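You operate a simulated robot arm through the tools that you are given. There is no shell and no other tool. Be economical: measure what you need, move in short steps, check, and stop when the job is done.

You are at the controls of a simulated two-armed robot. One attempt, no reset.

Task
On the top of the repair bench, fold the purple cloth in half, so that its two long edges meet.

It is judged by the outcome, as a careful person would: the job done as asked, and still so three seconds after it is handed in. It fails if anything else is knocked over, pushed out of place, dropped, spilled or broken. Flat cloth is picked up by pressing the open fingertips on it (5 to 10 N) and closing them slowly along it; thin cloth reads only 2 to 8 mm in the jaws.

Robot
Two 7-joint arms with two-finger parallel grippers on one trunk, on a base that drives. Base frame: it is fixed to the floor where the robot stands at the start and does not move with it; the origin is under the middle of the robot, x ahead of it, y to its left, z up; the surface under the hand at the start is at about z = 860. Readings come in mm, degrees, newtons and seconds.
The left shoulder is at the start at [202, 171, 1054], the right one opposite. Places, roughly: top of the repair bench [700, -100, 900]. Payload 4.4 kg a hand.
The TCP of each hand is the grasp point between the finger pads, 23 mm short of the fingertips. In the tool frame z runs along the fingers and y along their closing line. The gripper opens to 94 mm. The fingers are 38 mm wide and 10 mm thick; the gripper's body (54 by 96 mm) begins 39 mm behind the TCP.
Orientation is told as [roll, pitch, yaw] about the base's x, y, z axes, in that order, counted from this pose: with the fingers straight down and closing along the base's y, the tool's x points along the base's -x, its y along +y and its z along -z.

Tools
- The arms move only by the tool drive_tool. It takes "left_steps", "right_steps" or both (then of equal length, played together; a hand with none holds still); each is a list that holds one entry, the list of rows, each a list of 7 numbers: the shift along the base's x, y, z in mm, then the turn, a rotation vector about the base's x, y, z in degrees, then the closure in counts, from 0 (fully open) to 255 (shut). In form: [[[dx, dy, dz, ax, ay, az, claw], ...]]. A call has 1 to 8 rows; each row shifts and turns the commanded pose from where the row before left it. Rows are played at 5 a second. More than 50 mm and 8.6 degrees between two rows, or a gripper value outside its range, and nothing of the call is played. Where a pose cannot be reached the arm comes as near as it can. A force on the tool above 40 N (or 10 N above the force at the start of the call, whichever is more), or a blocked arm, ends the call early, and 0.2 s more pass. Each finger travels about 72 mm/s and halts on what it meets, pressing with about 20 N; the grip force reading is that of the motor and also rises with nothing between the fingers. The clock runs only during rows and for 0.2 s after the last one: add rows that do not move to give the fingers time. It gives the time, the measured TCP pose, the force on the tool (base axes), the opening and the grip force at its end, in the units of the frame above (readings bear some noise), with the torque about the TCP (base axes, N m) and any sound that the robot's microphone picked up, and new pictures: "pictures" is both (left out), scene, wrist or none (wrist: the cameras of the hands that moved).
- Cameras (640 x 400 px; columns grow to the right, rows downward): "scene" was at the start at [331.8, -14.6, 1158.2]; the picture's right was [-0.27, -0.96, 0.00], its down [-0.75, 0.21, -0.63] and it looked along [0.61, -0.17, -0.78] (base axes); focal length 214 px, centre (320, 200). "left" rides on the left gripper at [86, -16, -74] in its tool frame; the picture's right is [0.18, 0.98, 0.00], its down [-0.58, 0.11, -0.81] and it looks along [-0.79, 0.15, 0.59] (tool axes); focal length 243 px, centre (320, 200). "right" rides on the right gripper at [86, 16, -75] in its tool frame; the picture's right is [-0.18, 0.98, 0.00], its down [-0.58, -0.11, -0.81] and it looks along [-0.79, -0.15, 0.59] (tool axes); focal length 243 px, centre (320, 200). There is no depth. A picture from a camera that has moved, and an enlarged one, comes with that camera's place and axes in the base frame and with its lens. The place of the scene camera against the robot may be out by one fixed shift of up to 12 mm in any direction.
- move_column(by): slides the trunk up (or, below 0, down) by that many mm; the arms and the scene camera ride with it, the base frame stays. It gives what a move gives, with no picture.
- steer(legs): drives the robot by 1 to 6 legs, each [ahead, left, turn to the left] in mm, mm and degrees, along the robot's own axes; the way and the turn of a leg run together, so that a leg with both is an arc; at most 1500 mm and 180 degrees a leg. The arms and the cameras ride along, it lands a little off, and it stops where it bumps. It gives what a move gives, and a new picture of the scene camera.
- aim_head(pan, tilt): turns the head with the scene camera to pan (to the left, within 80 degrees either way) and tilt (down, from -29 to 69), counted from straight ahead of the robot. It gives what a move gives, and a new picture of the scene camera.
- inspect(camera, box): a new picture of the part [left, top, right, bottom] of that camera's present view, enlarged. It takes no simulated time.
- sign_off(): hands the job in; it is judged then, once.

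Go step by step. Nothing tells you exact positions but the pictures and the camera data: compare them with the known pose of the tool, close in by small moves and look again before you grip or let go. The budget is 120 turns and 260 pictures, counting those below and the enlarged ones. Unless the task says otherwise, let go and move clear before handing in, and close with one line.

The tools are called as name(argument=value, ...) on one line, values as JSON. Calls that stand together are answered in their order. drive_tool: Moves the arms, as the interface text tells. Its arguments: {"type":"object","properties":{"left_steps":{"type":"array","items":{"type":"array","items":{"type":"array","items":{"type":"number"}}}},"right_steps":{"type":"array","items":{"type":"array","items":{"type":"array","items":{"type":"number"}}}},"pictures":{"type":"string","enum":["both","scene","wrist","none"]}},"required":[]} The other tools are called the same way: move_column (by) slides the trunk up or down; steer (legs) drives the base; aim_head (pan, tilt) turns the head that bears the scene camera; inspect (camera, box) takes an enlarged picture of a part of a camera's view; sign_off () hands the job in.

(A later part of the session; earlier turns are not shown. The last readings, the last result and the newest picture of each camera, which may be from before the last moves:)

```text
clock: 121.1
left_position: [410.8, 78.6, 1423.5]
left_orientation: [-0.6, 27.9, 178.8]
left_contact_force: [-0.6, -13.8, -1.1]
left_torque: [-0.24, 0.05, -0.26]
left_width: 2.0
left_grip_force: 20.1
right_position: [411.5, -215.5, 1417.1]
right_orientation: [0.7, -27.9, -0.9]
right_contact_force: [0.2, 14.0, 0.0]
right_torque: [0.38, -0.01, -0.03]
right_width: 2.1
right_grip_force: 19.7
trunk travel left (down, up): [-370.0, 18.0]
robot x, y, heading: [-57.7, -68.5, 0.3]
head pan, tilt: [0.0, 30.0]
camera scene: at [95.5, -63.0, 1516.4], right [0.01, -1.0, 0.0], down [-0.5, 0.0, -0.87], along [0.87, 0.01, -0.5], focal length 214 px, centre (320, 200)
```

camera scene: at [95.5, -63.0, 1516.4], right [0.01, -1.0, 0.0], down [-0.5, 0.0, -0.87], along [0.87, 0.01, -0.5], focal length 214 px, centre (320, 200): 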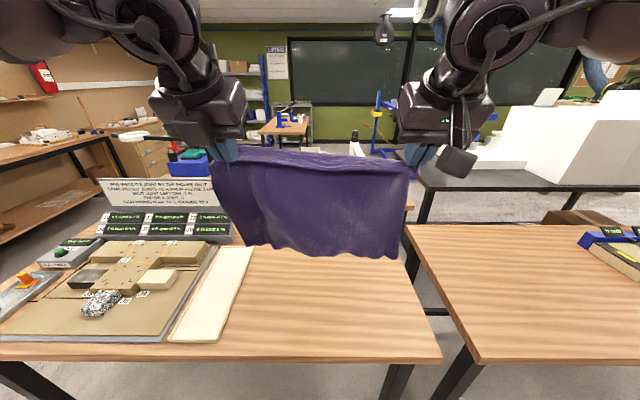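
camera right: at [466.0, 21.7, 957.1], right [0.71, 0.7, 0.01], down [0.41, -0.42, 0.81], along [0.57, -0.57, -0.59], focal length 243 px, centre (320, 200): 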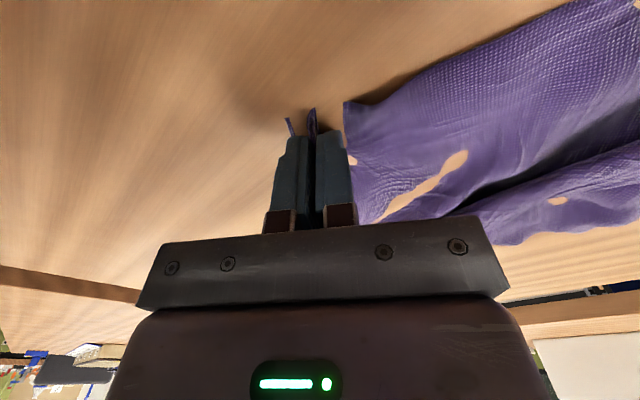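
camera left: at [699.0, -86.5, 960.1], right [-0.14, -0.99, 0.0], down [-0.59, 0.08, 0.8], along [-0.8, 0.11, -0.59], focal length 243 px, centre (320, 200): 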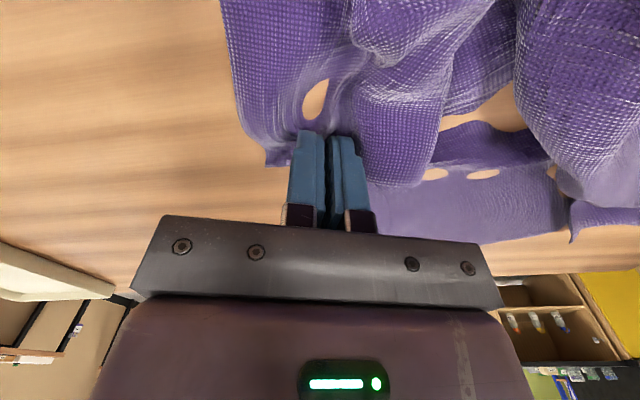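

The cloth hangs flat between the hands. A closer look at the corners before laying it down.

inspect(camera="scene", box=[190, 120, 450, 280])

inspect(camera="left", box=[0, 0, 640, 400])

inspect(camera="right", box=[0, 0, 640, 400])

```text
2.46 times, centred on (320, 200) of scene
camera zoom: at [95.5, -63.0, 1516.4], right [0.01, -1.0, 0.0], down [-0.5, 0.0, -0.87], along [0.87, 0.01, -0.5], focal length 528 px, centre (320, 200)
```

zoom: 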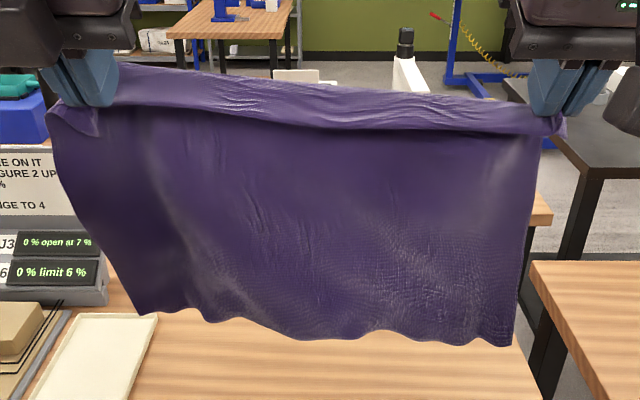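

```text
1.00 times, centred on (320, 200) of left (not enlarged: the box is as wide or as high as the picture)
camera zoom: at [452.8, 93.6, 1529.8], right [0.15, -0.99, 0.08], down [-0.89, -0.1, 0.44], along [-0.43, -0.13, -0.9], focal length 243 px, centre (320, 200)
```

zoom: 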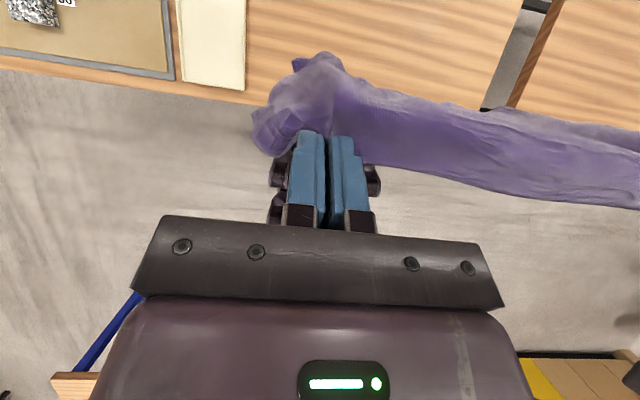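

```text
1.00 times, centred on (320, 200) of right (not enlarged: the box is as wide or as high as the picture)
camera zoom: at [300.5, -198.3, 1441.6], right [0.17, 0.98, 0.1], down [0.13, -0.12, 0.98], along [0.98, -0.16, -0.15], focal length 243 px, centre (320, 200)
```

zoom: 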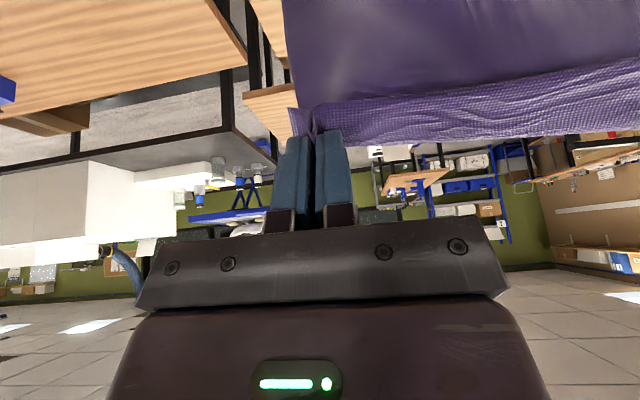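

The free hem at the top flops toward the robot, which is the correct side for the fold. I'll lower the trunk partway and look again before the lower edge touches the bench.

move_column(by=-130)

aim_head(pan=0, tilt=40)

```text
clock: 122.7
left_position: [411.1, 78.3, 1294.5]
left_orientation: [-0.7, 28.0, 178.8]
left_contact_force: [-0.8, -14.5, -0.2]
left_torque: [-0.27, 0.03, -0.28]
left_width: 1.8
left_grip_force: 19.6
right_position: [410.2, -216.1, 1288.7]
right_orientation: [0.6, -28.1, -1.0]
right_contact_force: [0.5, 15.9, 1.7]
right_torque: [0.42, -0.04, -0.01]
right_width: 2.2
right_grip_force: 20.0
trunk travel left (down, up): [-240.0, 148.0]
robot x, y, heading: [-57.0, -72.9, 0.6]
head pan, tilt: [0.0, 30.0]
```

```text
clock: 123.4
left_position: [411.3, 77.9, 1292.8]
left_orientation: [-0.7, 27.9, 178.8]
left_contact_force: [-1.5, -15.0, -1.1]
left_torque: [-0.25, 0.04, -0.26]
left_width: 1.9
left_grip_force: 19.7
right_position: [412.0, -216.9, 1287.7]
right_orientation: [0.6, -27.8, -0.9]
right_contact_force: [0.4, 15.1, 1.0]
right_torque: [0.42, 0.03, -0.02]
right_width: 2.2
right_grip_force: 20.3
trunk travel left (down, up): [-240.0, 148.0]
robot x, y, heading: [-58.3, -66.8, 0.5]
head pan, tilt: [0.0, 40.0]
camera scene: at [130.9, -62.9, 1366.7], right [0.01, -1.0, 0.0], down [-0.64, 0.0, -0.77], along [0.77, 0.01, -0.64], focal length 214 px, centre (320, 200)
```

scene: 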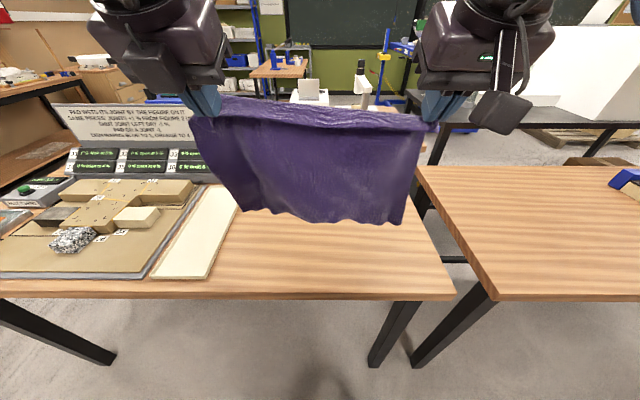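

The trunk now moves straight vertically, and the tilt is just the wrist posture. I'll bring both tools back to vertical and check the cloth again.

drive_tool(right_steps=[[[0, 0, 0, 0, 7, 0, 255], [0, 0, 0, 0, 7, 0, 255], [0, 0, 0, 0, 7, 0, 255], [0, 0, 0, 0, 7, 0, 255], [0, 0, 0, 0, 0, 0, 255]]], left_steps=[[[0, 0, 0, 0, 7, 0, 255], [0, 0, 0, 0, 7, 0, 255], [0, 0, 0, 0, 7, 0, 255], [0, 0, 0, 0, 7, 0, 255], [0, 0, 0, 0, 0, 0, 255]]], pictures="none")

steer(legs=[[45, 0, 0]])

```text
clock: 124.6
left_position: [412.0, 83.4, 1297.4]
left_orientation: [-0.1, 0.0, 178.8]
left_contact_force: [-1.3, -25.3, -1.0]
left_torque: [-0.57, 0.02, -0.14]
left_width: 3.4
left_grip_force: 20.2
left hand out of reach, approached as far as the arm can: row 4
right_position: [408.1, -216.7, 1288.3]
right_orientation: [0.4, 0.0, -0.7]
right_contact_force: [0.7, 26.2, 1.2]
right_torque: [0.62, -0.07, -0.37]
right_width: 2.4
right_grip_force: 19.7
trunk travel left (down, up): [-240.0, 148.0]
robot x, y, heading: [-58.9, -69.3, 0.5]
head pan, tilt: [0.0, 40.0]
```

```text
clock: 125.5
left_position: [457.8, 85.0, 1296.4]
left_orientation: [-0.2, -0.1, 179.0]
left_contact_force: [-1.3, -28.3, -0.3]
left_torque: [-0.67, 0.1, -0.11]
left_width: 3.7
left_grip_force: 19.5
right_position: [455.5, -217.0, 1287.3]
right_orientation: [0.4, 0.1, -0.6]
right_contact_force: [2.2, 27.5, 0.6]
right_torque: [0.65, 0.02, -0.39]
right_width: 2.4
right_grip_force: 19.7
trunk travel left (down, up): [-240.0, 148.0]
robot x, y, heading: [-11.4, -66.4, 0.3]
head pan, tilt: [0.0, 40.0]
camera scene: at [176.3, -62.4, 1366.7], right [0.01, -1.0, 0.0], down [-0.64, -0.01, -0.77], along [0.77, 0.01, -0.64], focal length 214 px, centre (320, 200)
```

scene: 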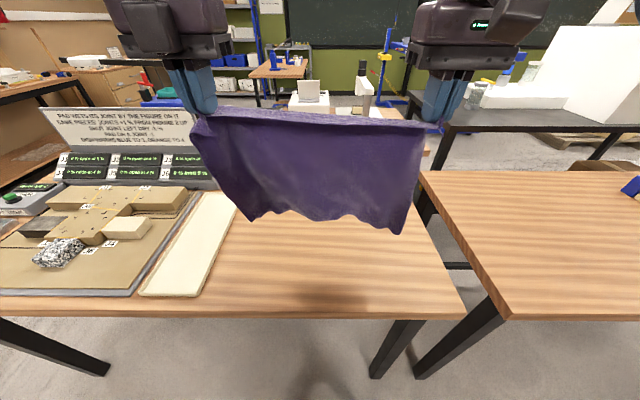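

The tension rose to 27 N, so I'll ease the hands together a little and lower the trunk further.

drive_tool(right_steps=[[[0, 4, 0, 0, 0, 0, 255], [0, 0, 0, 0, 0, 0, 255]]], left_steps=[[[0, -4, -8, 0, 0, 0, 255], [0, 0, 0, 0, 0, 0, 255]]], pictures="none")

move_column(by=-130)

inspect(camera="scene", box=[0, 0, 640, 400])

```text
clock: 126.1
left_position: [459.4, 85.9, 1290.2]
left_orientation: [-0.1, -0.1, 178.9]
left_contact_force: [-1.0, -21.8, -0.4]
left_torque: [-0.51, 0.06, -0.12]
left_width: 2.3
left_grip_force: 19.3
left hand out of reach, approached as far as the arm can: row 1
right_position: [454.9, -211.9, 1287.2]
right_orientation: [0.6, 0.0, -0.7]
right_contact_force: [2.2, 21.6, 0.5]
right_torque: [0.5, -0.06, -0.28]
right_width: 2.5
right_grip_force: 20.0
trunk travel left (down, up): [-240.0, 148.0]
robot x, y, heading: [-13.0, -74.7, 0.5]
head pan, tilt: [0.0, 40.0]
```

```text
clock: 127.7
left_position: [456.8, 85.3, 1162.6]
left_orientation: [-0.1, 0.1, 178.9]
left_contact_force: [-1.9, -22.6, -0.7]
left_torque: [-0.49, 0.03, -0.12]
left_width: 2.1
left_grip_force: 19.7
right_position: [453.8, -212.6, 1158.7]
right_orientation: [0.4, -0.2, -0.7]
right_contact_force: [1.7, 23.1, 0.2]
right_torque: [0.57, -0.07, -0.3]
right_width: 2.2
right_grip_force: 19.5
trunk travel left (down, up): [-110.0, 278.0]
robot x, y, heading: [-9.5, -69.3, 0.7]
head pan, tilt: [0.0, 40.0]
```

```text
1.00 times, centred on (320, 200) of scene (not enlarged: the box is as wide or as high as the picture)
camera zoom: at [295.5, -61.6, 1218.9], right [0.01, -1.0, 0.0], down [-0.64, 0.0, -0.77], along [0.77, 0.01, -0.64], focal length 214 px, centre (320, 200)
```

zoom: 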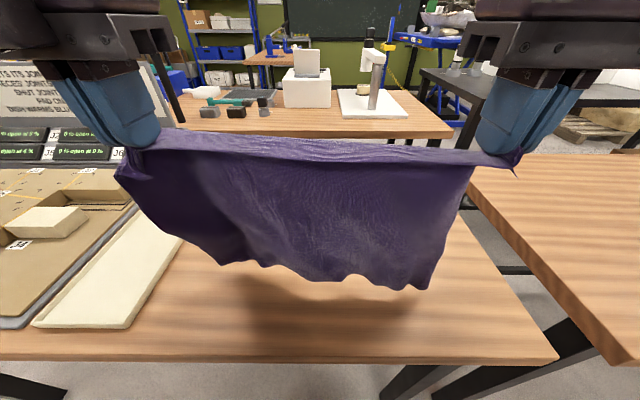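

The bottom edge is still clear of the bench. I'll ease the tension further and lower a bit more.

drive_tool(right_steps=[[[2, 4, 0, 0, 0, 0, 255], [2, 3, 0, 0, 0, 0, 255], [0, 0, 0, 0, 0, 0, 255]]], pictures="none")

move_column(by=-60)

aim_head(pan=0, tilt=55)

```text
clock: 128.4
left_position: [459.3, 85.8, 1159.9]
left_orientation: [-0.1, -0.1, 179.0]
left_contact_force: [-0.7, -6.8, -0.4]
left_torque: [-0.18, 0.07, -0.09]
left_width: 2.2
left_grip_force: 19.6
right_position: [460.4, -205.8, 1155.7]
right_orientation: [0.3, 0.2, -0.8]
right_contact_force: [0.3, 7.3, -0.5]
right_torque: [0.16, -0.01, -0.15]
right_width: 2.2
right_grip_force: 19.7
trunk travel left (down, up): [-110.0, 278.0]
robot x, y, heading: [-13.5, -70.8, 0.7]
head pan, tilt: [0.0, 40.0]
```

```text
clock: 129.4
left_position: [458.5, 85.9, 1102.0]
left_orientation: [-0.1, 0.1, 179.0]
left_contact_force: [-0.9, -7.7, 0.8]
left_torque: [-0.15, -0.04, -0.04]
left_width: 2.0
left_grip_force: 20.2
right_position: [457.8, -204.6, 1098.6]
right_orientation: [0.5, -0.2, -0.6]
right_contact_force: [-0.2, 7.7, 0.2]
right_torque: [0.16, -0.01, -0.08]
right_width: 2.1
right_grip_force: 19.9
trunk travel left (down, up): [-50.0, 338.0]
robot x, y, heading: [-13.7, -68.9, 0.6]
head pan, tilt: [0.0, 40.0]
```

```text
clock: 130.2
left_position: [459.1, 85.9, 1099.1]
left_orientation: [-0.1, -0.1, 179.1]
left_contact_force: [-0.2, -8.1, 0.0]
left_torque: [-0.17, 0.03, -0.1]
left_width: 1.8
left_grip_force: 20.7
right_position: [460.2, -204.9, 1096.8]
right_orientation: [0.4, 0.0, -0.7]
right_contact_force: [0.1, 6.9, 0.3]
right_torque: [0.19, -0.01, -0.1]
right_width: 2.1
right_grip_force: 20.3
trunk travel left (down, up): [-50.0, 338.0]
robot x, y, heading: [-13.0, -72.3, 0.3]
head pan, tilt: [0.0, 55.0]
camera scene: at [340.1, -61.1, 1121.3], right [0.01, -1.0, 0.0], down [-0.82, -0.01, -0.57], along [0.57, 0.0, -0.82], focal length 214 px, centre (320, 200)
```

scene: 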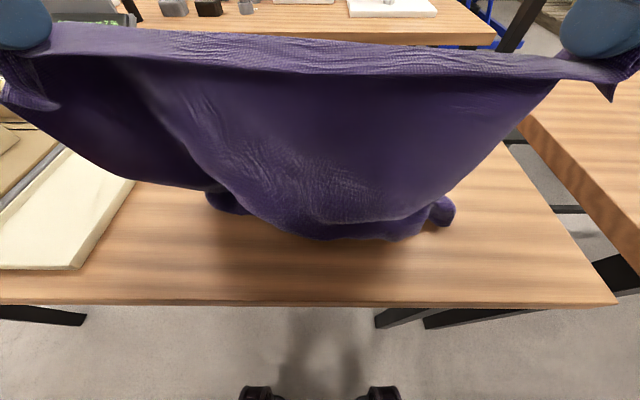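

The lower edge touched and curled away to the far side, but I need it to trail toward the robot. I'll raise, back up, and come down again while moving forward so that the edge lags behind.

drive_tool(right_steps=[[[0, 0, 30, 0, 0, 0, 255], [0, 0, 30, 0, 0, 0, 255]]], left_steps=[[[0, 0, 30, 0, 0, 0, 255], [0, 0, 30, 0, 0, 0, 255]]], pictures="none")

steer(legs=[[-45, 0, 0]])

```text
clock: 130.8
left_position: [457.9, 84.7, 1161.8]
left_orientation: [-0.2, 0.0, 179.0]
left_contact_force: [-0.1, -5.4, -0.3]
left_torque: [-0.14, 0.01, -0.04]
left_width: 1.8
left_grip_force: 20.0
right_position: [458.3, -204.2, 1157.7]
right_orientation: [0.4, -0.1, -0.7]
right_contact_force: [0.1, 6.8, -0.1]
right_torque: [0.11, -0.02, -0.09]
right_width: 2.3
right_grip_force: 19.9
trunk travel left (down, up): [-50.0, 338.0]
robot x, y, heading: [-11.2, -67.5, 0.2]
head pan, tilt: [0.0, 55.0]
```

```text
clock: 131.7
left_position: [412.0, 85.7, 1161.1]
left_orientation: [-0.1, -0.2, 178.9]
left_contact_force: [-1.1, -5.4, 0.3]
left_torque: [-0.09, 0.02, -0.05]
left_width: 1.8
left_grip_force: 20.2
right_position: [414.8, -204.6, 1156.8]
right_orientation: [0.5, 0.0, -0.7]
right_contact_force: [-0.1, 6.3, -0.6]
right_torque: [0.16, -0.02, -0.08]
right_width: 2.1
right_grip_force: 20.1
trunk travel left (down, up): [-50.0, 338.0]
robot x, y, heading: [-56.7, -72.0, 0.5]
head pan, tilt: [0.0, 55.0]
camera scene: at [294.2, -61.5, 1121.4], right [0.01, -1.0, 0.0], down [-0.82, -0.01, -0.57], along [0.57, 0.0, -0.82], focal length 214 px, centre (320, 200)
```

scene: 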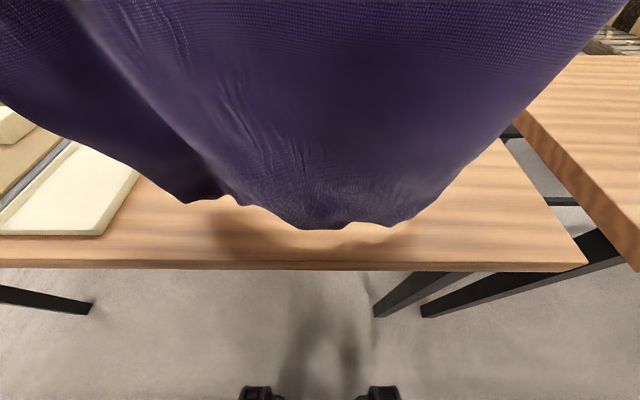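

The edge hangs about 30 mm above the bench near its front. Coming down and forward together now.

drive_tool(right_steps=[[[4, 0, -14, 0, 0, 0, 255], [10, 0, -14, 0, 0, 0, 255], [16, 0, -12, 0, 0, 0, 255], [18, 0, -12, 0, 0, 0, 255], [18, 0, -12, 0, 0, 0, 255], [18, 0, -12, 0, 0, 0, 255], [0, 0, 0, 0, 0, 0, 255]]], left_steps=[[[4, 0, -14, 0, 0, 0, 255], [10, 0, -14, 0, 0, 0, 255], [16, 0, -12, 0, 0, 0, 255], [18, 0, -12, 0, 0, 0, 255], [18, 0, -12, 0, 0, 0, 255], [18, 0, -12, 0, 0, 0, 255], [0, 0, 0, 0, 0, 0, 255]]], pictures="scene")

```text
clock: 133.3
left_position: [496.8, 85.9, 1085.0]
left_orientation: [-0.1, 0.0, 178.9]
left_contact_force: [-1.1, -6.3, -1.0]
left_torque: [-0.14, -0.01, -0.03]
left_width: 1.8
left_grip_force: 20.0
right_position: [497.8, -206.7, 1082.5]
right_orientation: [0.4, -0.1, -0.7]
right_contact_force: [0.3, 6.4, 0.3]
right_torque: [0.16, -0.03, -0.08]
right_width: 2.0
right_grip_force: 19.7
trunk travel left (down, up): [-50.0, 338.0]
robot x, y, heading: [-53.7, -68.4, 0.3]
head pan, tilt: [0.0, 55.0]
camera scene: at [294.1, -61.6, 1121.8], right [0.01, -1.0, 0.0], down [-0.82, -0.01, -0.57], along [0.57, 0.0, -0.82], focal length 214 px, centre (320, 200)
```

scene: 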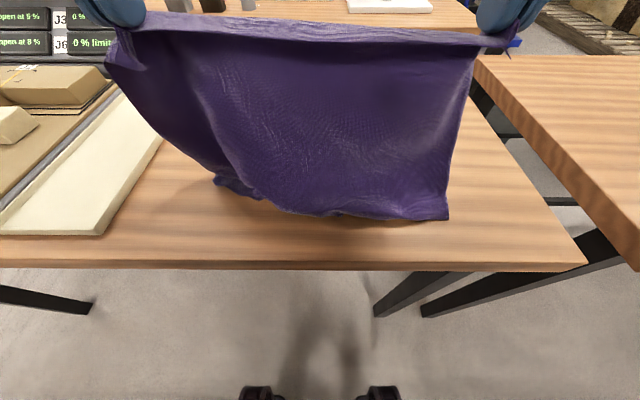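

The edge is trailing toward the robot as wanted, with the left end a bit further in. I'll continue forward and down.

drive_tool(right_steps=[[[18, 0, -10, 0, 0, 0, 255], [18, 0, -10, 0, 0, 0, 255], [18, 0, -10, 0, 0, 0, 255], [0, 0, 0, 0, 0, 0, 255]]], left_steps=[[[18, 0, -10, 0, 0, 0, 255], [18, 0, -10, 0, 0, 0, 255], [18, 0, -10, 0, 0, 0, 255], [0, 0, 0, 0, 0, 0, 255]]], pictures="scene")

```text
clock: 134.3
left_position: [552.8, 85.7, 1057.2]
left_orientation: [-0.1, 0.1, 178.8]
left_contact_force: [-1.0, -4.7, 0.8]
left_torque: [-0.14, -0.02, -0.03]
left_width: 2.1
left_grip_force: 20.1
right_position: [551.8, -203.7, 1050.2]
right_orientation: [0.4, -0.1, -0.8]
right_contact_force: [0.6, 5.1, -0.1]
right_torque: [0.1, -0.04, -0.05]
right_width: 2.2
right_grip_force: 19.8
trunk travel left (down, up): [-50.0, 338.0]
robot x, y, heading: [-56.9, -72.0, 0.2]
head pan, tilt: [0.0, 55.0]
camera scene: at [293.9, -61.5, 1121.9], right [0.01, -1.0, 0.0], down [-0.82, -0.01, -0.57], along [0.57, 0.0, -0.82], focal length 214 px, centre (320, 200)
```

scene: 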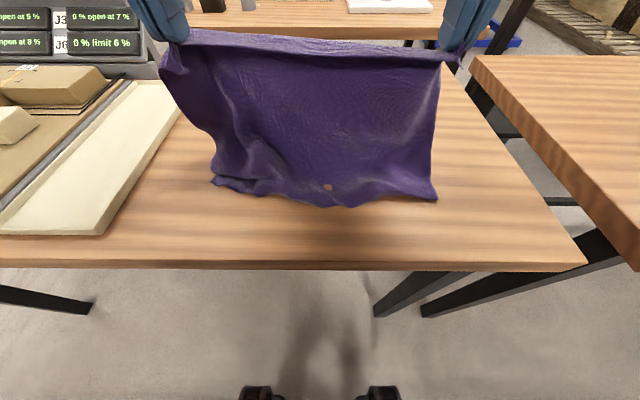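

This works well, with the lower edge lying toward the robot at x≈475–508. I'll continue forward with the base and lower the hands.

steer(legs=[[50, 0, 0]])

drive_tool(right_steps=[[[12, 0, -12, 0, 0, 0, 255], [12, 0, -13, 0, 0, 0, 255], [6, 0, -13, 0, 0, 0, 255], [0, 0, -10, 0, 0, 0, 255], [0, 0, 0, 0, 0, 0, 255]]], left_steps=[[[12, 0, -13, 0, 0, 0, 255], [12, 0, -14, 0, 0, 0, 255], [6, 0, -14, 0, 0, 0, 255], [0, 0, -14, 0, 0, 0, 255], [0, 0, 0, 0, 0, 0, 255]]], pictures="scene")

```text
clock: 135.2
left_position: [603.8, 86.1, 1055.2]
left_orientation: [-0.1, -0.2, 178.9]
left_contact_force: [-0.2, -5.8, -0.3]
left_torque: [-0.11, 0.04, -0.05]
left_width: 2.0
left_grip_force: 20.1
right_position: [602.7, -204.1, 1049.4]
right_orientation: [0.5, 0.1, -0.7]
right_contact_force: [0.5, 4.8, 0.2]
right_torque: [0.13, 0.04, -0.1]
right_width: 2.1
right_grip_force: 20.0
trunk travel left (down, up): [-50.0, 338.0]
robot x, y, heading: [-6.0, -69.7, 0.4]
head pan, tilt: [0.0, 55.0]
camera scene: at [345.7, -61.1, 1121.2], right [0.01, -1.0, 0.0], down [-0.82, -0.01, -0.57], along [0.57, 0.0, -0.82], focal length 214 px, centre (320, 200)
```

scene: 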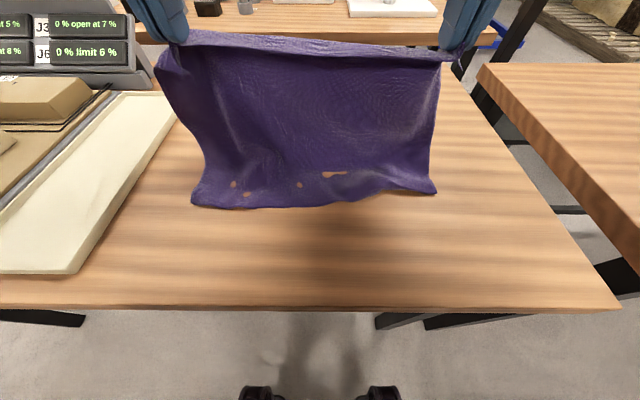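

```text
clock: 136.4
left_position: [632.8, 86.2, 1003.3]
left_orientation: [-0.1, 0.0, 178.9]
left_contact_force: [0.0, -8.1, 0.3]
left_torque: [-0.17, -0.01, -0.06]
left_width: 1.7
left_grip_force: 20.1
right_position: [632.6, -205.1, 1003.2]
right_orientation: [0.3, 0.1, -0.7]
right_contact_force: [0.1, 6.9, -1.0]
right_torque: [0.14, -0.03, -0.1]
right_width: 1.9
right_grip_force: 19.7
trunk travel left (down, up): [-50.0, 338.0]
robot x, y, heading: [-3.8, -70.8, 0.3]
head pan, tilt: [0.0, 55.0]
camera scene: at [344.8, -61.1, 1121.5], right [0.01, -1.0, 0.0], down [-0.82, -0.01, -0.57], along [0.57, 0.0, -0.82], focal length 214 px, centre (320, 200)
```

scene: 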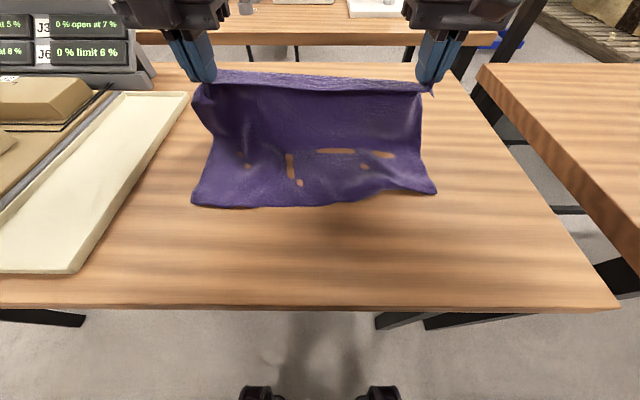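

Very good: the lower half is lying flat with its edge at x≈517–540. I'll take the hands a bit further forward to draw the lower layer straight.

steer(legs=[[20, 0, 0]])

drive_tool(right_steps=[[[10, 0, -5, 0, 0, 0, 255], [10, 0, -5, 0, 0, 0, 255], [5, 0, 0, 0, 0, 0, 255], [0, 0, 0, 0, 0, 0, 255]]], left_steps=[[[10, 0, -5, 0, 0, 0, 255], [10, 0, -5, 0, 0, 0, 255], [5, 0, 0, 0, 0, 0, 255], [0, 0, 0, 0, 0, 0, 255]]], pictures="scene")

```text
clock: 137.2
left_position: [652.1, 86.3, 1002.1]
left_orientation: [0.0, -0.1, 178.9]
left_contact_force: [-0.3, -7.3, 0.2]
left_torque: [-0.16, 0.04, -0.07]
left_width: 1.8
left_grip_force: 20.0
right_position: [653.4, -204.8, 1001.5]
right_orientation: [0.4, 0.0, -0.7]
right_contact_force: [0.7, 7.5, 0.4]
right_torque: [0.16, -0.01, -0.11]
right_width: 2.1
right_grip_force: 20.3
trunk travel left (down, up): [-50.0, 338.0]
robot x, y, heading: [15.6, -69.9, 0.4]
head pan, tilt: [0.0, 55.0]
camera scene: at [364.9, -61.0, 1121.4], right [0.01, -1.0, 0.0], down [-0.82, -0.01, -0.57], along [0.57, 0.0, -0.82], focal length 214 px, centre (320, 200)
```

scene: 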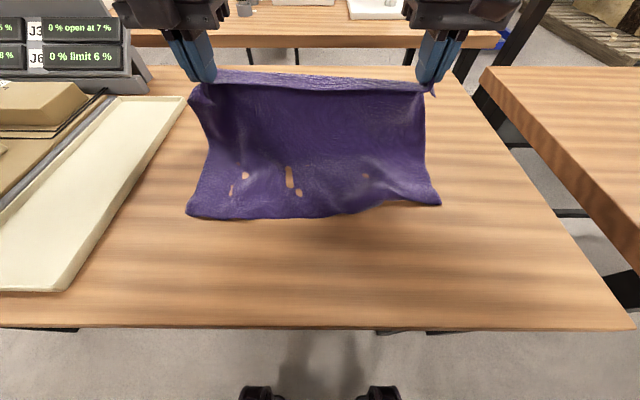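

```text
clock: 138.2
left_position: [677.3, 87.6, 992.4]
left_orientation: [-0.1, -0.1, 178.9]
left_contact_force: [-0.5, -7.7, -1.1]
left_torque: [-0.16, 0.0, -0.04]
left_width: 1.9
left_grip_force: 19.9
right_position: [677.6, -203.8, 991.0]
right_orientation: [0.4, 0.1, -0.8]
right_contact_force: [0.3, 7.2, 0.3]
right_torque: [0.19, -0.01, -0.05]
right_width: 2.5
right_grip_force: 20.0
trunk travel left (down, up): [-50.0, 338.0]
robot x, y, heading: [15.2, -70.9, 0.4]
head pan, tilt: [0.0, 55.0]
camera scene: at [364.8, -61.0, 1121.3], right [0.01, -1.0, 0.0], down [-0.82, -0.01, -0.57], along [0.57, 0.0, -0.82], focal length 214 px, centre (320, 200)
```

scene: 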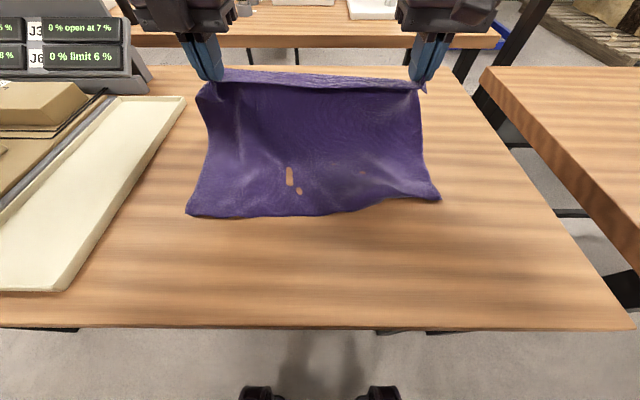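

The lower layer is straight, from (523,127) to (546,−239). Now I'll swing the hands back over in an arc to bring the upper edge onto it.

drive_tool(right_steps=[[[-18, 0, -2, 0, 0, 0, 255], [-18, 0, -3, 0, 0, 0, 255], [-16, 0, -5, 0, 0, 0, 255], [-13, 0, -12, 0, 0, 0, 255], [-12, 0, -14, 0, 0, 0, 255], [-8, 0, -14, 0, 0, 0, 255], [0, 0, 0, 0, 0, 0, 255]]], left_steps=[[[-19, 0, -2, 0, 0, 0, 255], [-19, 0, -3, 0, 0, 0, 255], [-19, 0, -5, 0, 0, 0, 255], [-15, 0, -12, 0, 0, 0, 255], [-15, 0, -14, 0, 0, 0, 255], [-14, 0, -14, 0, 0, 0, 255], [0, 0, 0, 0, 0, 0, 255]]], pictures="both")

```text
clock: 139.8
left_position: [574.5, 87.5, 942.6]
left_orientation: [-0.1, 0.0, 178.9]
left_contact_force: [1.0, -5.6, 0.0]
left_torque: [-0.15, 0.02, -0.04]
left_width: 2.4
left_grip_force: 20.1
right_position: [593.0, -204.8, 941.5]
right_orientation: [0.4, 0.0, -0.6]
right_contact_force: [0.3, 6.2, 1.4]
right_torque: [0.14, -0.01, -0.09]
right_width: 2.3
right_grip_force: 19.7
trunk travel left (down, up): [-50.0, 338.0]
robot x, y, heading: [14.7, -70.3, 0.8]
head pan, tilt: [0.0, 55.0]
camera scene: at [364.6, -60.9, 1121.4], right [0.01, -1.0, 0.0], down [-0.82, -0.01, -0.57], along [0.57, 0.0, -0.82], focal length 214 px, centre (320, 200)
camera right: at [506.1, -186.5, 1015.8], right [0.2, 0.98, 0.01], down [0.58, -0.12, 0.81], along [0.79, -0.15, -0.59], focal length 243 px, centre (320, 200)
camera left: at [661.6, 102.4, 1015.7], right [0.17, -0.99, 0.0], down [-0.58, -0.1, 0.81], along [-0.8, -0.13, -0.59], focal length 243 px, centre (320, 200)
```

scene: 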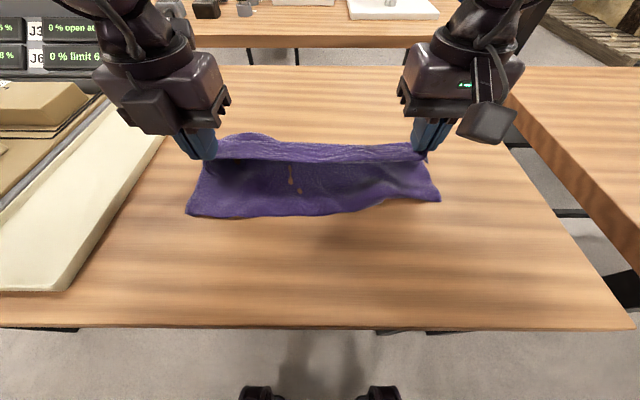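
right: 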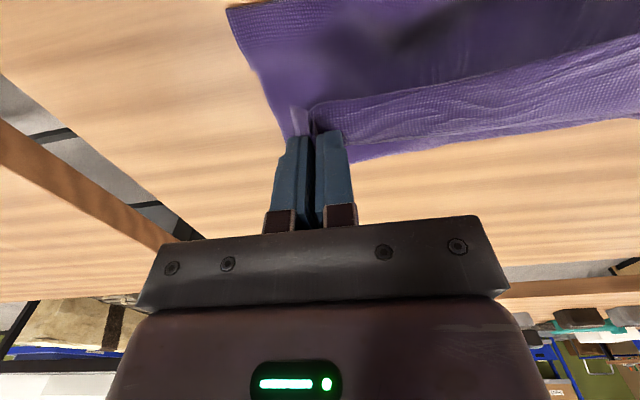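
left: 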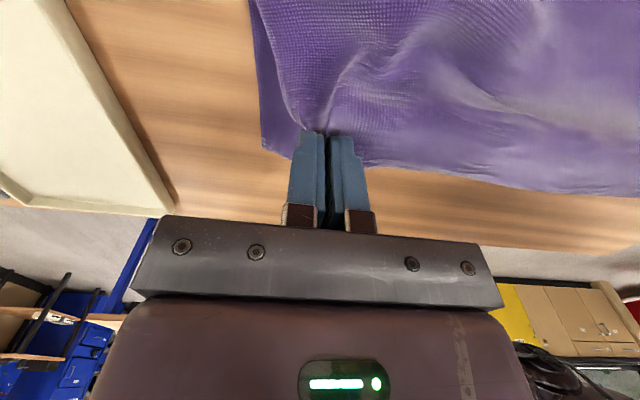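

The upper half is coming over neatly. Lowering the last 50 mm onto the lower edge.

drive_tool(right_steps=[[[-4, 0, -13, 0, 0, 0, 255], [-4, 0, -13, 0, 0, 0, 255], [-4, 0, -13, 0, 0, 0, 255], [0, 0, -10, 0, 0, 0, 255], [0, 0, 0, 0, 0, 0, 255]]], left_steps=[[[-6, 0, -13, 0, 0, 0, 255], [-5, 0, -13, 0, 0, 0, 255], [-5, 0, -13, 0, 0, 0, 255], [0, 0, -10, 0, 0, 0, 255], [0, 0, 0, 0, 0, 0, 255]]], pictures="none")

inspect(camera="scene", box=[160, 100, 470, 250])

```text
clock: 141.0
left_position: [559.6, 85.6, 891.9]
left_orientation: [0.0, 0.0, 178.9]
left_contact_force: [0.3, -5.0, 1.0]
left_torque: [-0.1, -0.03, -0.04]
left_width: 1.9
left_grip_force: 19.8
right_position: [580.5, -204.4, 894.1]
right_orientation: [0.4, 0.0, -0.7]
right_contact_force: [0.2, 5.5, 0.7]
right_torque: [0.12, -0.03, -0.04]
right_width: 2.2
right_grip_force: 19.9
trunk travel left (down, up): [-50.0, 338.0]
robot x, y, heading: [13.4, -67.9, 0.6]
head pan, tilt: [0.0, 55.0]
```

```text
2.06 times, centred on (315, 175) of scene
camera zoom: at [364.4, -61.0, 1121.5], right [0.01, -1.0, 0.0], down [-0.82, -0.01, -0.57], along [0.57, 0.0, -0.82], focal length 443 px, centre (330, 252)
```

zoom: 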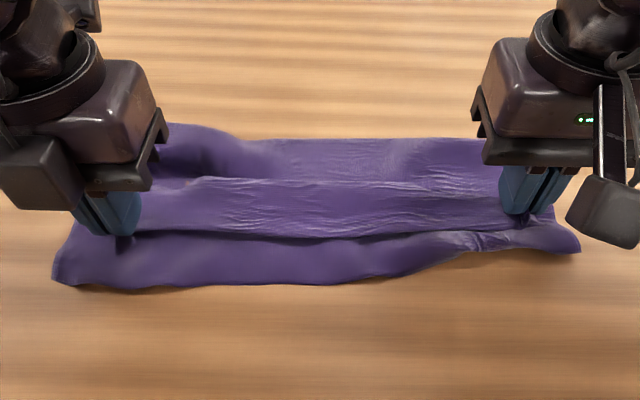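

Close: the upper edge is still about 40 mm short on the left and 15–20 mm short on the right. I'll slide the hands toward the robot by those amounts.

drive_tool(right_steps=[[[0, 0, 6, 0, 0, 0, 255], [-7, 0, 0, 0, 0, 0, 255], [-7, 0, 0, 0, 0, 0, 255], [-5, 0, 0, 0, 0, 0, 255], [0, 0, -6, 0, 0, 0, 255], [0, 0, 0, 0, 0, 0, 255]]], left_steps=[[[0, 0, 6, 0, 0, 0, 255], [-14, 0, 0, 0, 0, 0, 255], [-14, 0, 0, 0, 0, 0, 255], [-14, 0, 0, 0, 0, 0, 255], [0, 0, -6, 0, 0, 0, 255], [0, 0, 0, 0, 0, 0, 255]]], pictures="none")

inspect(camera="scene", box=[160, 100, 470, 250])

```text
clock: 142.4
left_position: [518.5, 85.8, 892.1]
left_orientation: [-0.1, 0.0, 178.9]
left_contact_force: [0.3, -5.9, 0.4]
left_torque: [-0.17, -0.01, -0.02]
left_width: 1.9
left_grip_force: 19.7
right_position: [562.5, -203.1, 893.4]
right_orientation: [0.3, 0.0, -0.7]
right_contact_force: [-0.7, 6.8, 0.8]
right_torque: [0.16, 0.04, -0.07]
right_width: 2.1
right_grip_force: 19.8
trunk travel left (down, up): [-50.0, 338.0]
robot x, y, heading: [15.5, -70.8, 0.3]
head pan, tilt: [0.0, 55.0]
```

```text
2.06 times, centred on (315, 175) of scene
camera zoom: at [364.4, -60.9, 1121.5], right [0.01, -1.0, 0.0], down [-0.82, -0.01, -0.57], along [0.57, 0.0, -0.82], focal length 443 px, centre (330, 252)
```

zoom: 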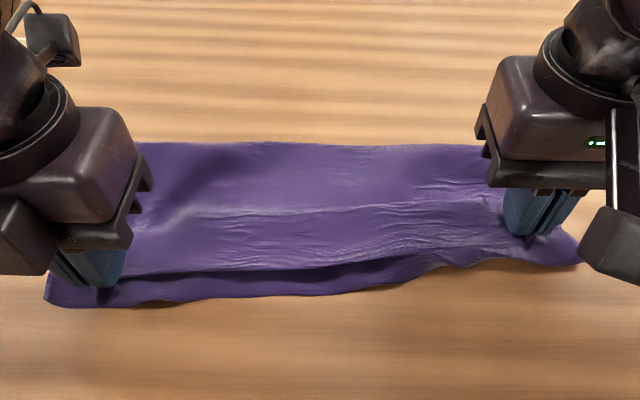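

The gap is now about 24 mm on the left and 14 mm on the right, because the lower layer dragged along a little. I'll lift slightly more this time before shifting.

drive_tool(right_steps=[[[0, 0, 12, 0, 0, 0, 255], [0, 0, 12, 0, 0, 0, 255], [-8, 0, 0, 0, 0, 0, 255], [-8, 0, 0, 0, 0, 0, 255], [0, 0, -12, 0, 0, 0, 255], [0, 0, -12, 0, 0, 0, 255], [0, 0, 0, 0, 0, 0, 255]]], left_steps=[[[0, 0, 12, 0, 0, 0, 255], [0, 0, 12, 0, 0, 0, 255], [-13, 0, 0, 0, 0, 0, 255], [-13, 0, 0, 0, 0, 0, 255], [0, 0, -12, 0, 0, 0, 255], [0, 0, -12, 0, 0, 0, 255], [0, 0, 0, 0, 0, 0, 255]]], pictures="none")

inspect(camera="scene", box=[160, 100, 470, 250])

```text
clock: 144.0
left_position: [492.9, 86.2, 894.3]
left_orientation: [0.0, 0.0, 179.1]
left_contact_force: [1.5, -10.2, 0.6]
left_torque: [-0.25, -0.01, -0.01]
left_width: 1.7
left_grip_force: 19.6
right_position: [546.7, -204.3, 893.7]
right_orientation: [0.3, 0.0, -0.6]
right_contact_force: [-1.7, 11.2, 2.5]
right_torque: [0.27, 0.03, -0.14]
right_width: 2.3
right_grip_force: 20.6
trunk travel left (down, up): [-50.0, 338.0]
robot x, y, heading: [14.0, -71.7, 0.2]
head pan, tilt: [0.0, 55.0]
```

```text
2.06 times, centred on (315, 175) of scene
camera zoom: at [364.4, -61.0, 1121.5], right [0.01, -1.0, 0.0], down [-0.82, -0.01, -0.57], along [0.57, 0.0, -0.82], focal length 443 px, centre (330, 252)
```

zoom: 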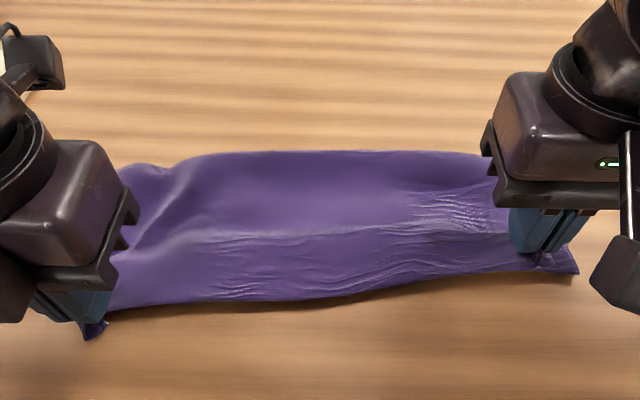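

The upper edge now covers the lower one along its length. I'll release both hands gently and move clear to inspect.

drive_tool(right_steps=[[[0, 2, -3, 0, 0, 0, 255], [0, 0, 0, 0, 0, 0, 225], [0, 0, 0, 0, 0, 0, 190], [0, 0, 0, 0, 0, 0, 150], [0, 0, 12, 0, 0, 0, 150], [0, 0, 35, 0, 0, 0, 120], [0, -20, 40, 0, 0, 0, 120], [0, -20, 40, 0, 0, 0, 120]]], left_steps=[[[0, -2, -3, 0, 0, 0, 255], [0, 0, 0, 0, 0, 0, 225], [0, 0, 0, 0, 0, 0, 190], [0, 0, 0, 0, 0, 0, 150], [0, 0, 12, 0, 0, 0, 150], [0, 0, 35, 0, 0, 0, 120], [0, 20, 40, 0, 0, 0, 120], [0, 20, 40, 0, 0, 0, 120]]], pictures="none")

inspect(camera="scene", box=[140, 100, 490, 270])

inspect(camera="right", box=[0, 0, 640, 400])

inspect(camera="left", box=[0, 0, 640, 400])

```text
clock: 145.8
left_position: [488.0, 123.7, 1018.8]
left_orientation: [-0.1, 0.0, 178.9]
left_contact_force: [-0.4, 0.7, -0.3]
left_torque: [-0.02, 0.02, 0.01]
left_width: 49.7
left_grip_force: 0.0
right_position: [547.2, -242.1, 1016.0]
right_orientation: [0.4, -0.1, -0.7]
right_contact_force: [-0.6, -0.4, -0.6]
right_torque: [-0.01, -0.01, 0.01]
right_width: 49.8
right_grip_force: 0.1
trunk travel left (down, up): [-50.0, 338.0]
robot x, y, heading: [12.0, -66.6, 0.2]
head pan, tilt: [0.0, 55.0]
```

```text
1.83 times, centred on (315, 185) of scene
camera zoom: at [363.6, -60.9, 1121.9], right [0.01, -1.0, 0.0], down [-0.82, -0.01, -0.57], along [0.57, 0.0, -0.82], focal length 392 px, centre (329, 227)
```

zoom: 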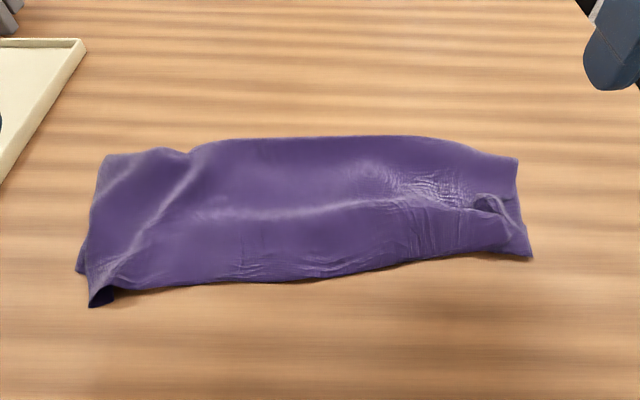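

```text
1.00 times, centred on (320, 200) of right (not enlarged: the box is as wide or as high as the picture)
camera zoom: at [459.5, -223.8, 1089.1], right [0.2, 0.98, 0.01], down [0.58, -0.12, 0.81], along [0.79, -0.15, -0.59], focal length 243 px, centre (320, 200)
```

zoom: 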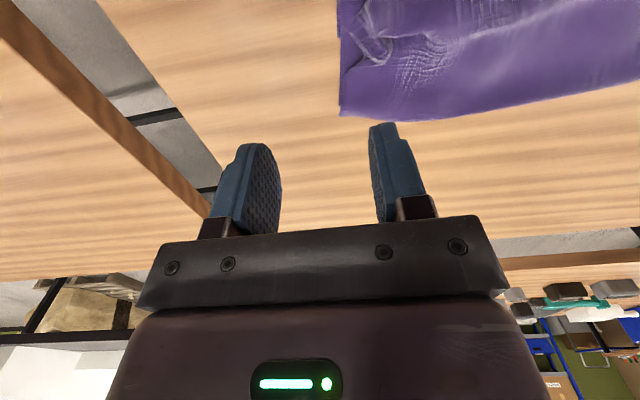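

```text
1.00 times, centred on (320, 200) of left (not enlarged: the box is as wide or as high as the picture)
camera zoom: at [576.5, 138.8, 1092.9], right [0.17, -0.99, 0.0], down [-0.58, -0.1, 0.81], along [-0.8, -0.13, -0.59], focal length 243 px, centre (320, 200)
```

zoom: 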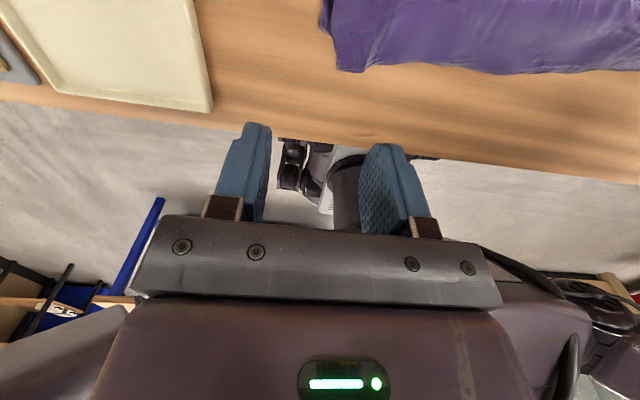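

It is folded in half, with small pleats at the two grip spots. A closer look along the front edge.

inspect(camera="scene", box=[170, 160, 310, 280])

inspect(camera="scene", box=[300, 160, 440, 280])

```text
3.33 times, centred on (240, 220) of scene
camera zoom: at [363.6, -60.9, 1121.9], right [0.01, -1.0, 0.0], down [-0.82, -0.01, -0.57], along [0.57, 0.0, -0.82], focal length 715 px, centre (587, 133)
```

zoom: 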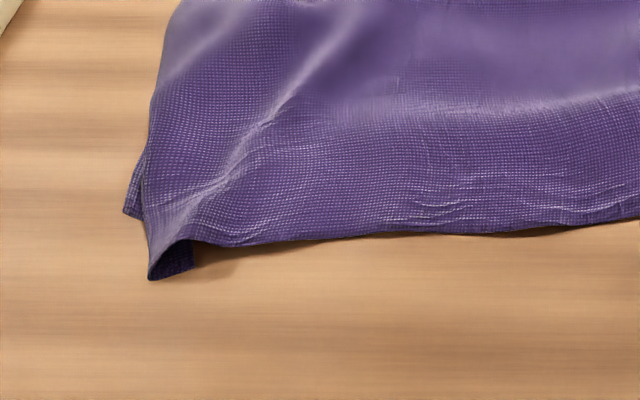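

```text
3.33 times, centred on (370, 220) of scene
camera zoom: at [363.6, -60.9, 1121.9], right [0.01, -1.0, 0.0], down [-0.82, -0.01, -0.57], along [0.57, 0.0, -0.82], focal length 715 px, centre (153, 133)
```

zoom: 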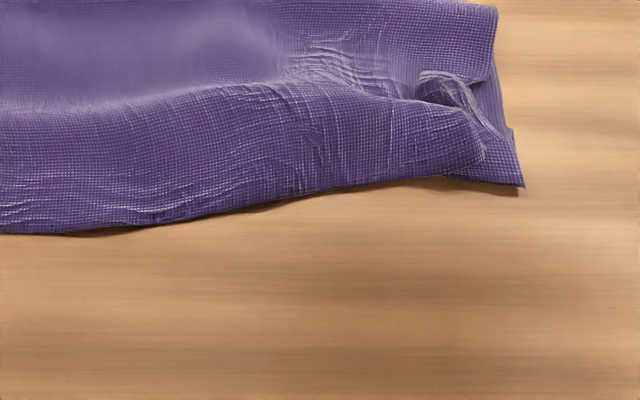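

The lower edge runs from (503,129) to (518,−217). The upper edge matches it on the right, is about 14 mm over in the middle, and about 30 mm over at the curled left corner. I'll nudge that left corner back with closed fingertips, turning the hand first.

drive_tool(left_steps=[[[0, 0, 0, 0, 0, -8.5, 255], [0, 0, 0, 0, 0, -8.5, 255], [0, 0, 0, 0, 0, -8.5, 255], [0, 0, 0, 0, 0, -8.5, 255], [0, 0, 0, 0, 0, -8.5, 255], [0, 0, 0, 0, 0, -8.5, 255], [0, 0, 0, 0, 0, -8.5, 255], [0, 0, 0, 0, 0, -8.5, 255]]], pictures="none")

drive_tool(left_steps=[[[-3, -7, -25, 0, 0, -8, 255], [-3, -7, -30, 0, 0, -8, 255], [0, -6, -30, 0, 0, -5, 255], [0, 0, -20, 0, 0, 0, 255], [0, 0, 0, 0, 0, 0, 255]]], pictures="wrist")

inspect(camera="scene", box=[140, 130, 360, 270])

```text
clock: 147.6
left_position: [491.7, 124.7, 1016.7]
left_orientation: [-0.1, 0.0, 110.8]
left_contact_force: [-0.7, -0.4, -0.8]
left_torque: [-0.01, -0.01, 0.02]
left_width: 0.0
left_grip_force: 19.6
right_position: [545.8, -241.7, 1014.1]
right_orientation: [0.4, 0.0, -0.7]
right_contact_force: [0.1, -0.4, 0.4]
right_torque: [-0.01, -0.02, -0.01]
right_width: 49.7
right_grip_force: 0.0
trunk travel left (down, up): [-50.0, 338.0]
robot x, y, heading: [14.4, -70.4, 0.5]
head pan, tilt: [0.0, 55.0]
```

```text
clock: 148.8
left_position: [499.0, 114.7, 917.3]
left_orientation: [0.0, 0.0, 89.9]
left_contact_force: [1.1, -0.4, -0.7]
left_torque: [-0.03, 0.02, -0.04]
left_width: 0.0
left_grip_force: 19.6
left hand out of reach, approached as far as the arm can: row 2, 3
right_position: [549.8, -240.1, 1013.9]
right_orientation: [0.2, 0.2, -0.6]
right_contact_force: [-0.3, 0.2, 0.3]
right_torque: [-0.04, 0.01, -0.01]
right_width: 49.7
right_grip_force: 0.1
trunk travel left (down, up): [-50.0, 338.0]
robot x, y, heading: [15.5, -70.7, 0.6]
head pan, tilt: [0.0, 55.0]
camera left: at [514.5, 28.1, 991.0], right [-0.98, -0.18, 0.0], down [-0.11, 0.58, 0.81], along [-0.15, 0.79, -0.59], focal length 243 px, centre (320, 200)
```

left: 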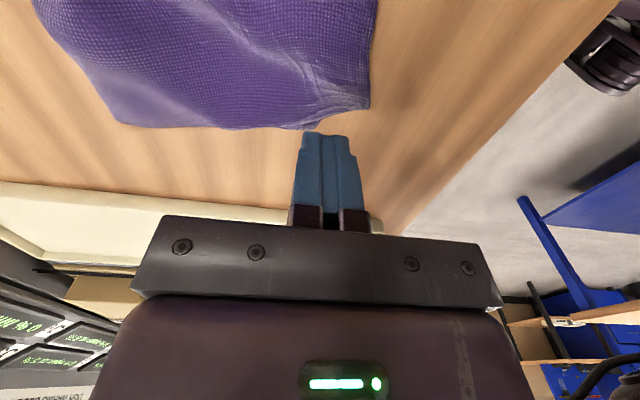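

```text
2.86 times, centred on (250, 200) of scene
camera zoom: at [366.1, -60.3, 1120.5], right [0.01, -1.0, 0.0], down [-0.82, -0.01, -0.57], along [0.57, 0.0, -0.82], focal length 613 px, centre (520, 200)
```

zoom: 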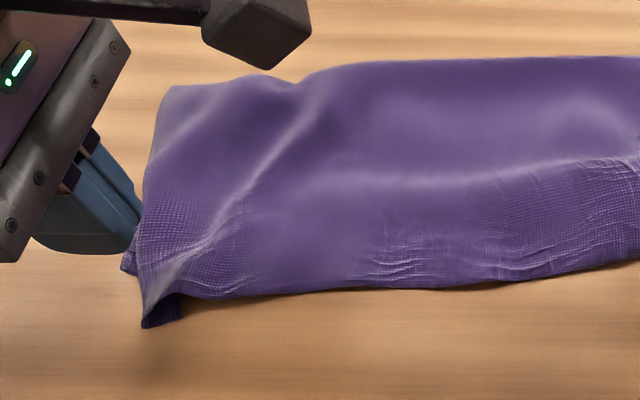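

The hand needs more room at that spot, so I'll back the base 60 mm and then place the tips on the overhanging corner.

steer(legs=[[-60, 0, 0]])

drive_tool(left_steps=[[[20, -8, 0, 0, 0, 0, 255], [21, -8, 0, 0, 0, 0, 255], [0, 0, -15, 0, 0, 0, 255], [0, 0, -8, 0, 0, 0, 255], [0, 0, -6, 0, 0, 0, 255], [0, 0, 0, 0, 0, 0, 255]]], pictures="wrist")

```text
clock: 149.8
left_position: [437.1, 112.3, 918.4]
left_orientation: [-0.2, -0.1, 89.9]
left_contact_force: [-0.6, 0.1, 0.8]
left_torque: [-0.04, -0.02, 0.03]
left_width: 0.0
left_grip_force: 20.3
right_position: [487.1, -240.3, 1014.4]
right_orientation: [0.4, 0.0, -0.7]
right_contact_force: [0.0, 0.1, -0.1]
right_torque: [0.05, -0.01, 0.02]
right_width: 49.9
right_grip_force: 0.0
trunk travel left (down, up): [-50.0, 338.0]
robot x, y, heading: [-45.1, -71.4, 0.8]
head pan, tilt: [0.0, 55.0]
camera scene: at [304.8, -61.5, 1121.6], right [0.01, -1.0, 0.0], down [-0.82, -0.01, -0.57], along [0.57, 0.0, -0.82], focal length 214 px, centre (320, 200)
```

scene: 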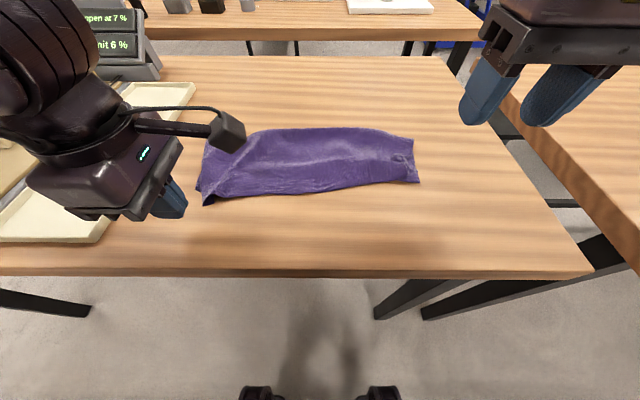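

```text
clock: 151.2
left_position: [479.9, 95.8, 887.4]
left_orientation: [-0.1, -0.1, 90.0]
left_contact_force: [0.3, -0.9, -0.1]
left_torque: [0.01, 0.0, 0.02]
left_width: 0.0
left_grip_force: 20.1
right_position: [487.1, -242.6, 1014.6]
right_orientation: [0.4, 0.0, -0.7]
right_contact_force: [-1.0, 0.0, -0.4]
right_torque: [0.0, 0.02, 0.01]
right_width: 49.6
right_grip_force: 0.0
trunk travel left (down, up): [-50.0, 338.0]
robot x, y, heading: [-44.1, -71.2, 0.7]
head pan, tilt: [0.0, 55.0]
camera left: at [495.6, 10.6, 962.8], right [-0.98, -0.18, 0.0], down [-0.11, 0.58, 0.81], along [-0.15, 0.79, -0.59], focal length 243 px, centre (320, 200)
```

left: 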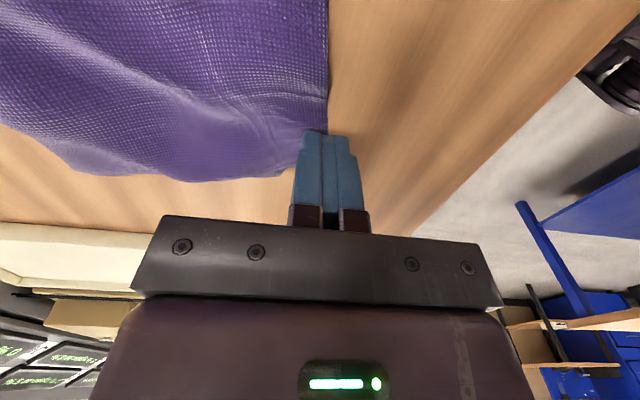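

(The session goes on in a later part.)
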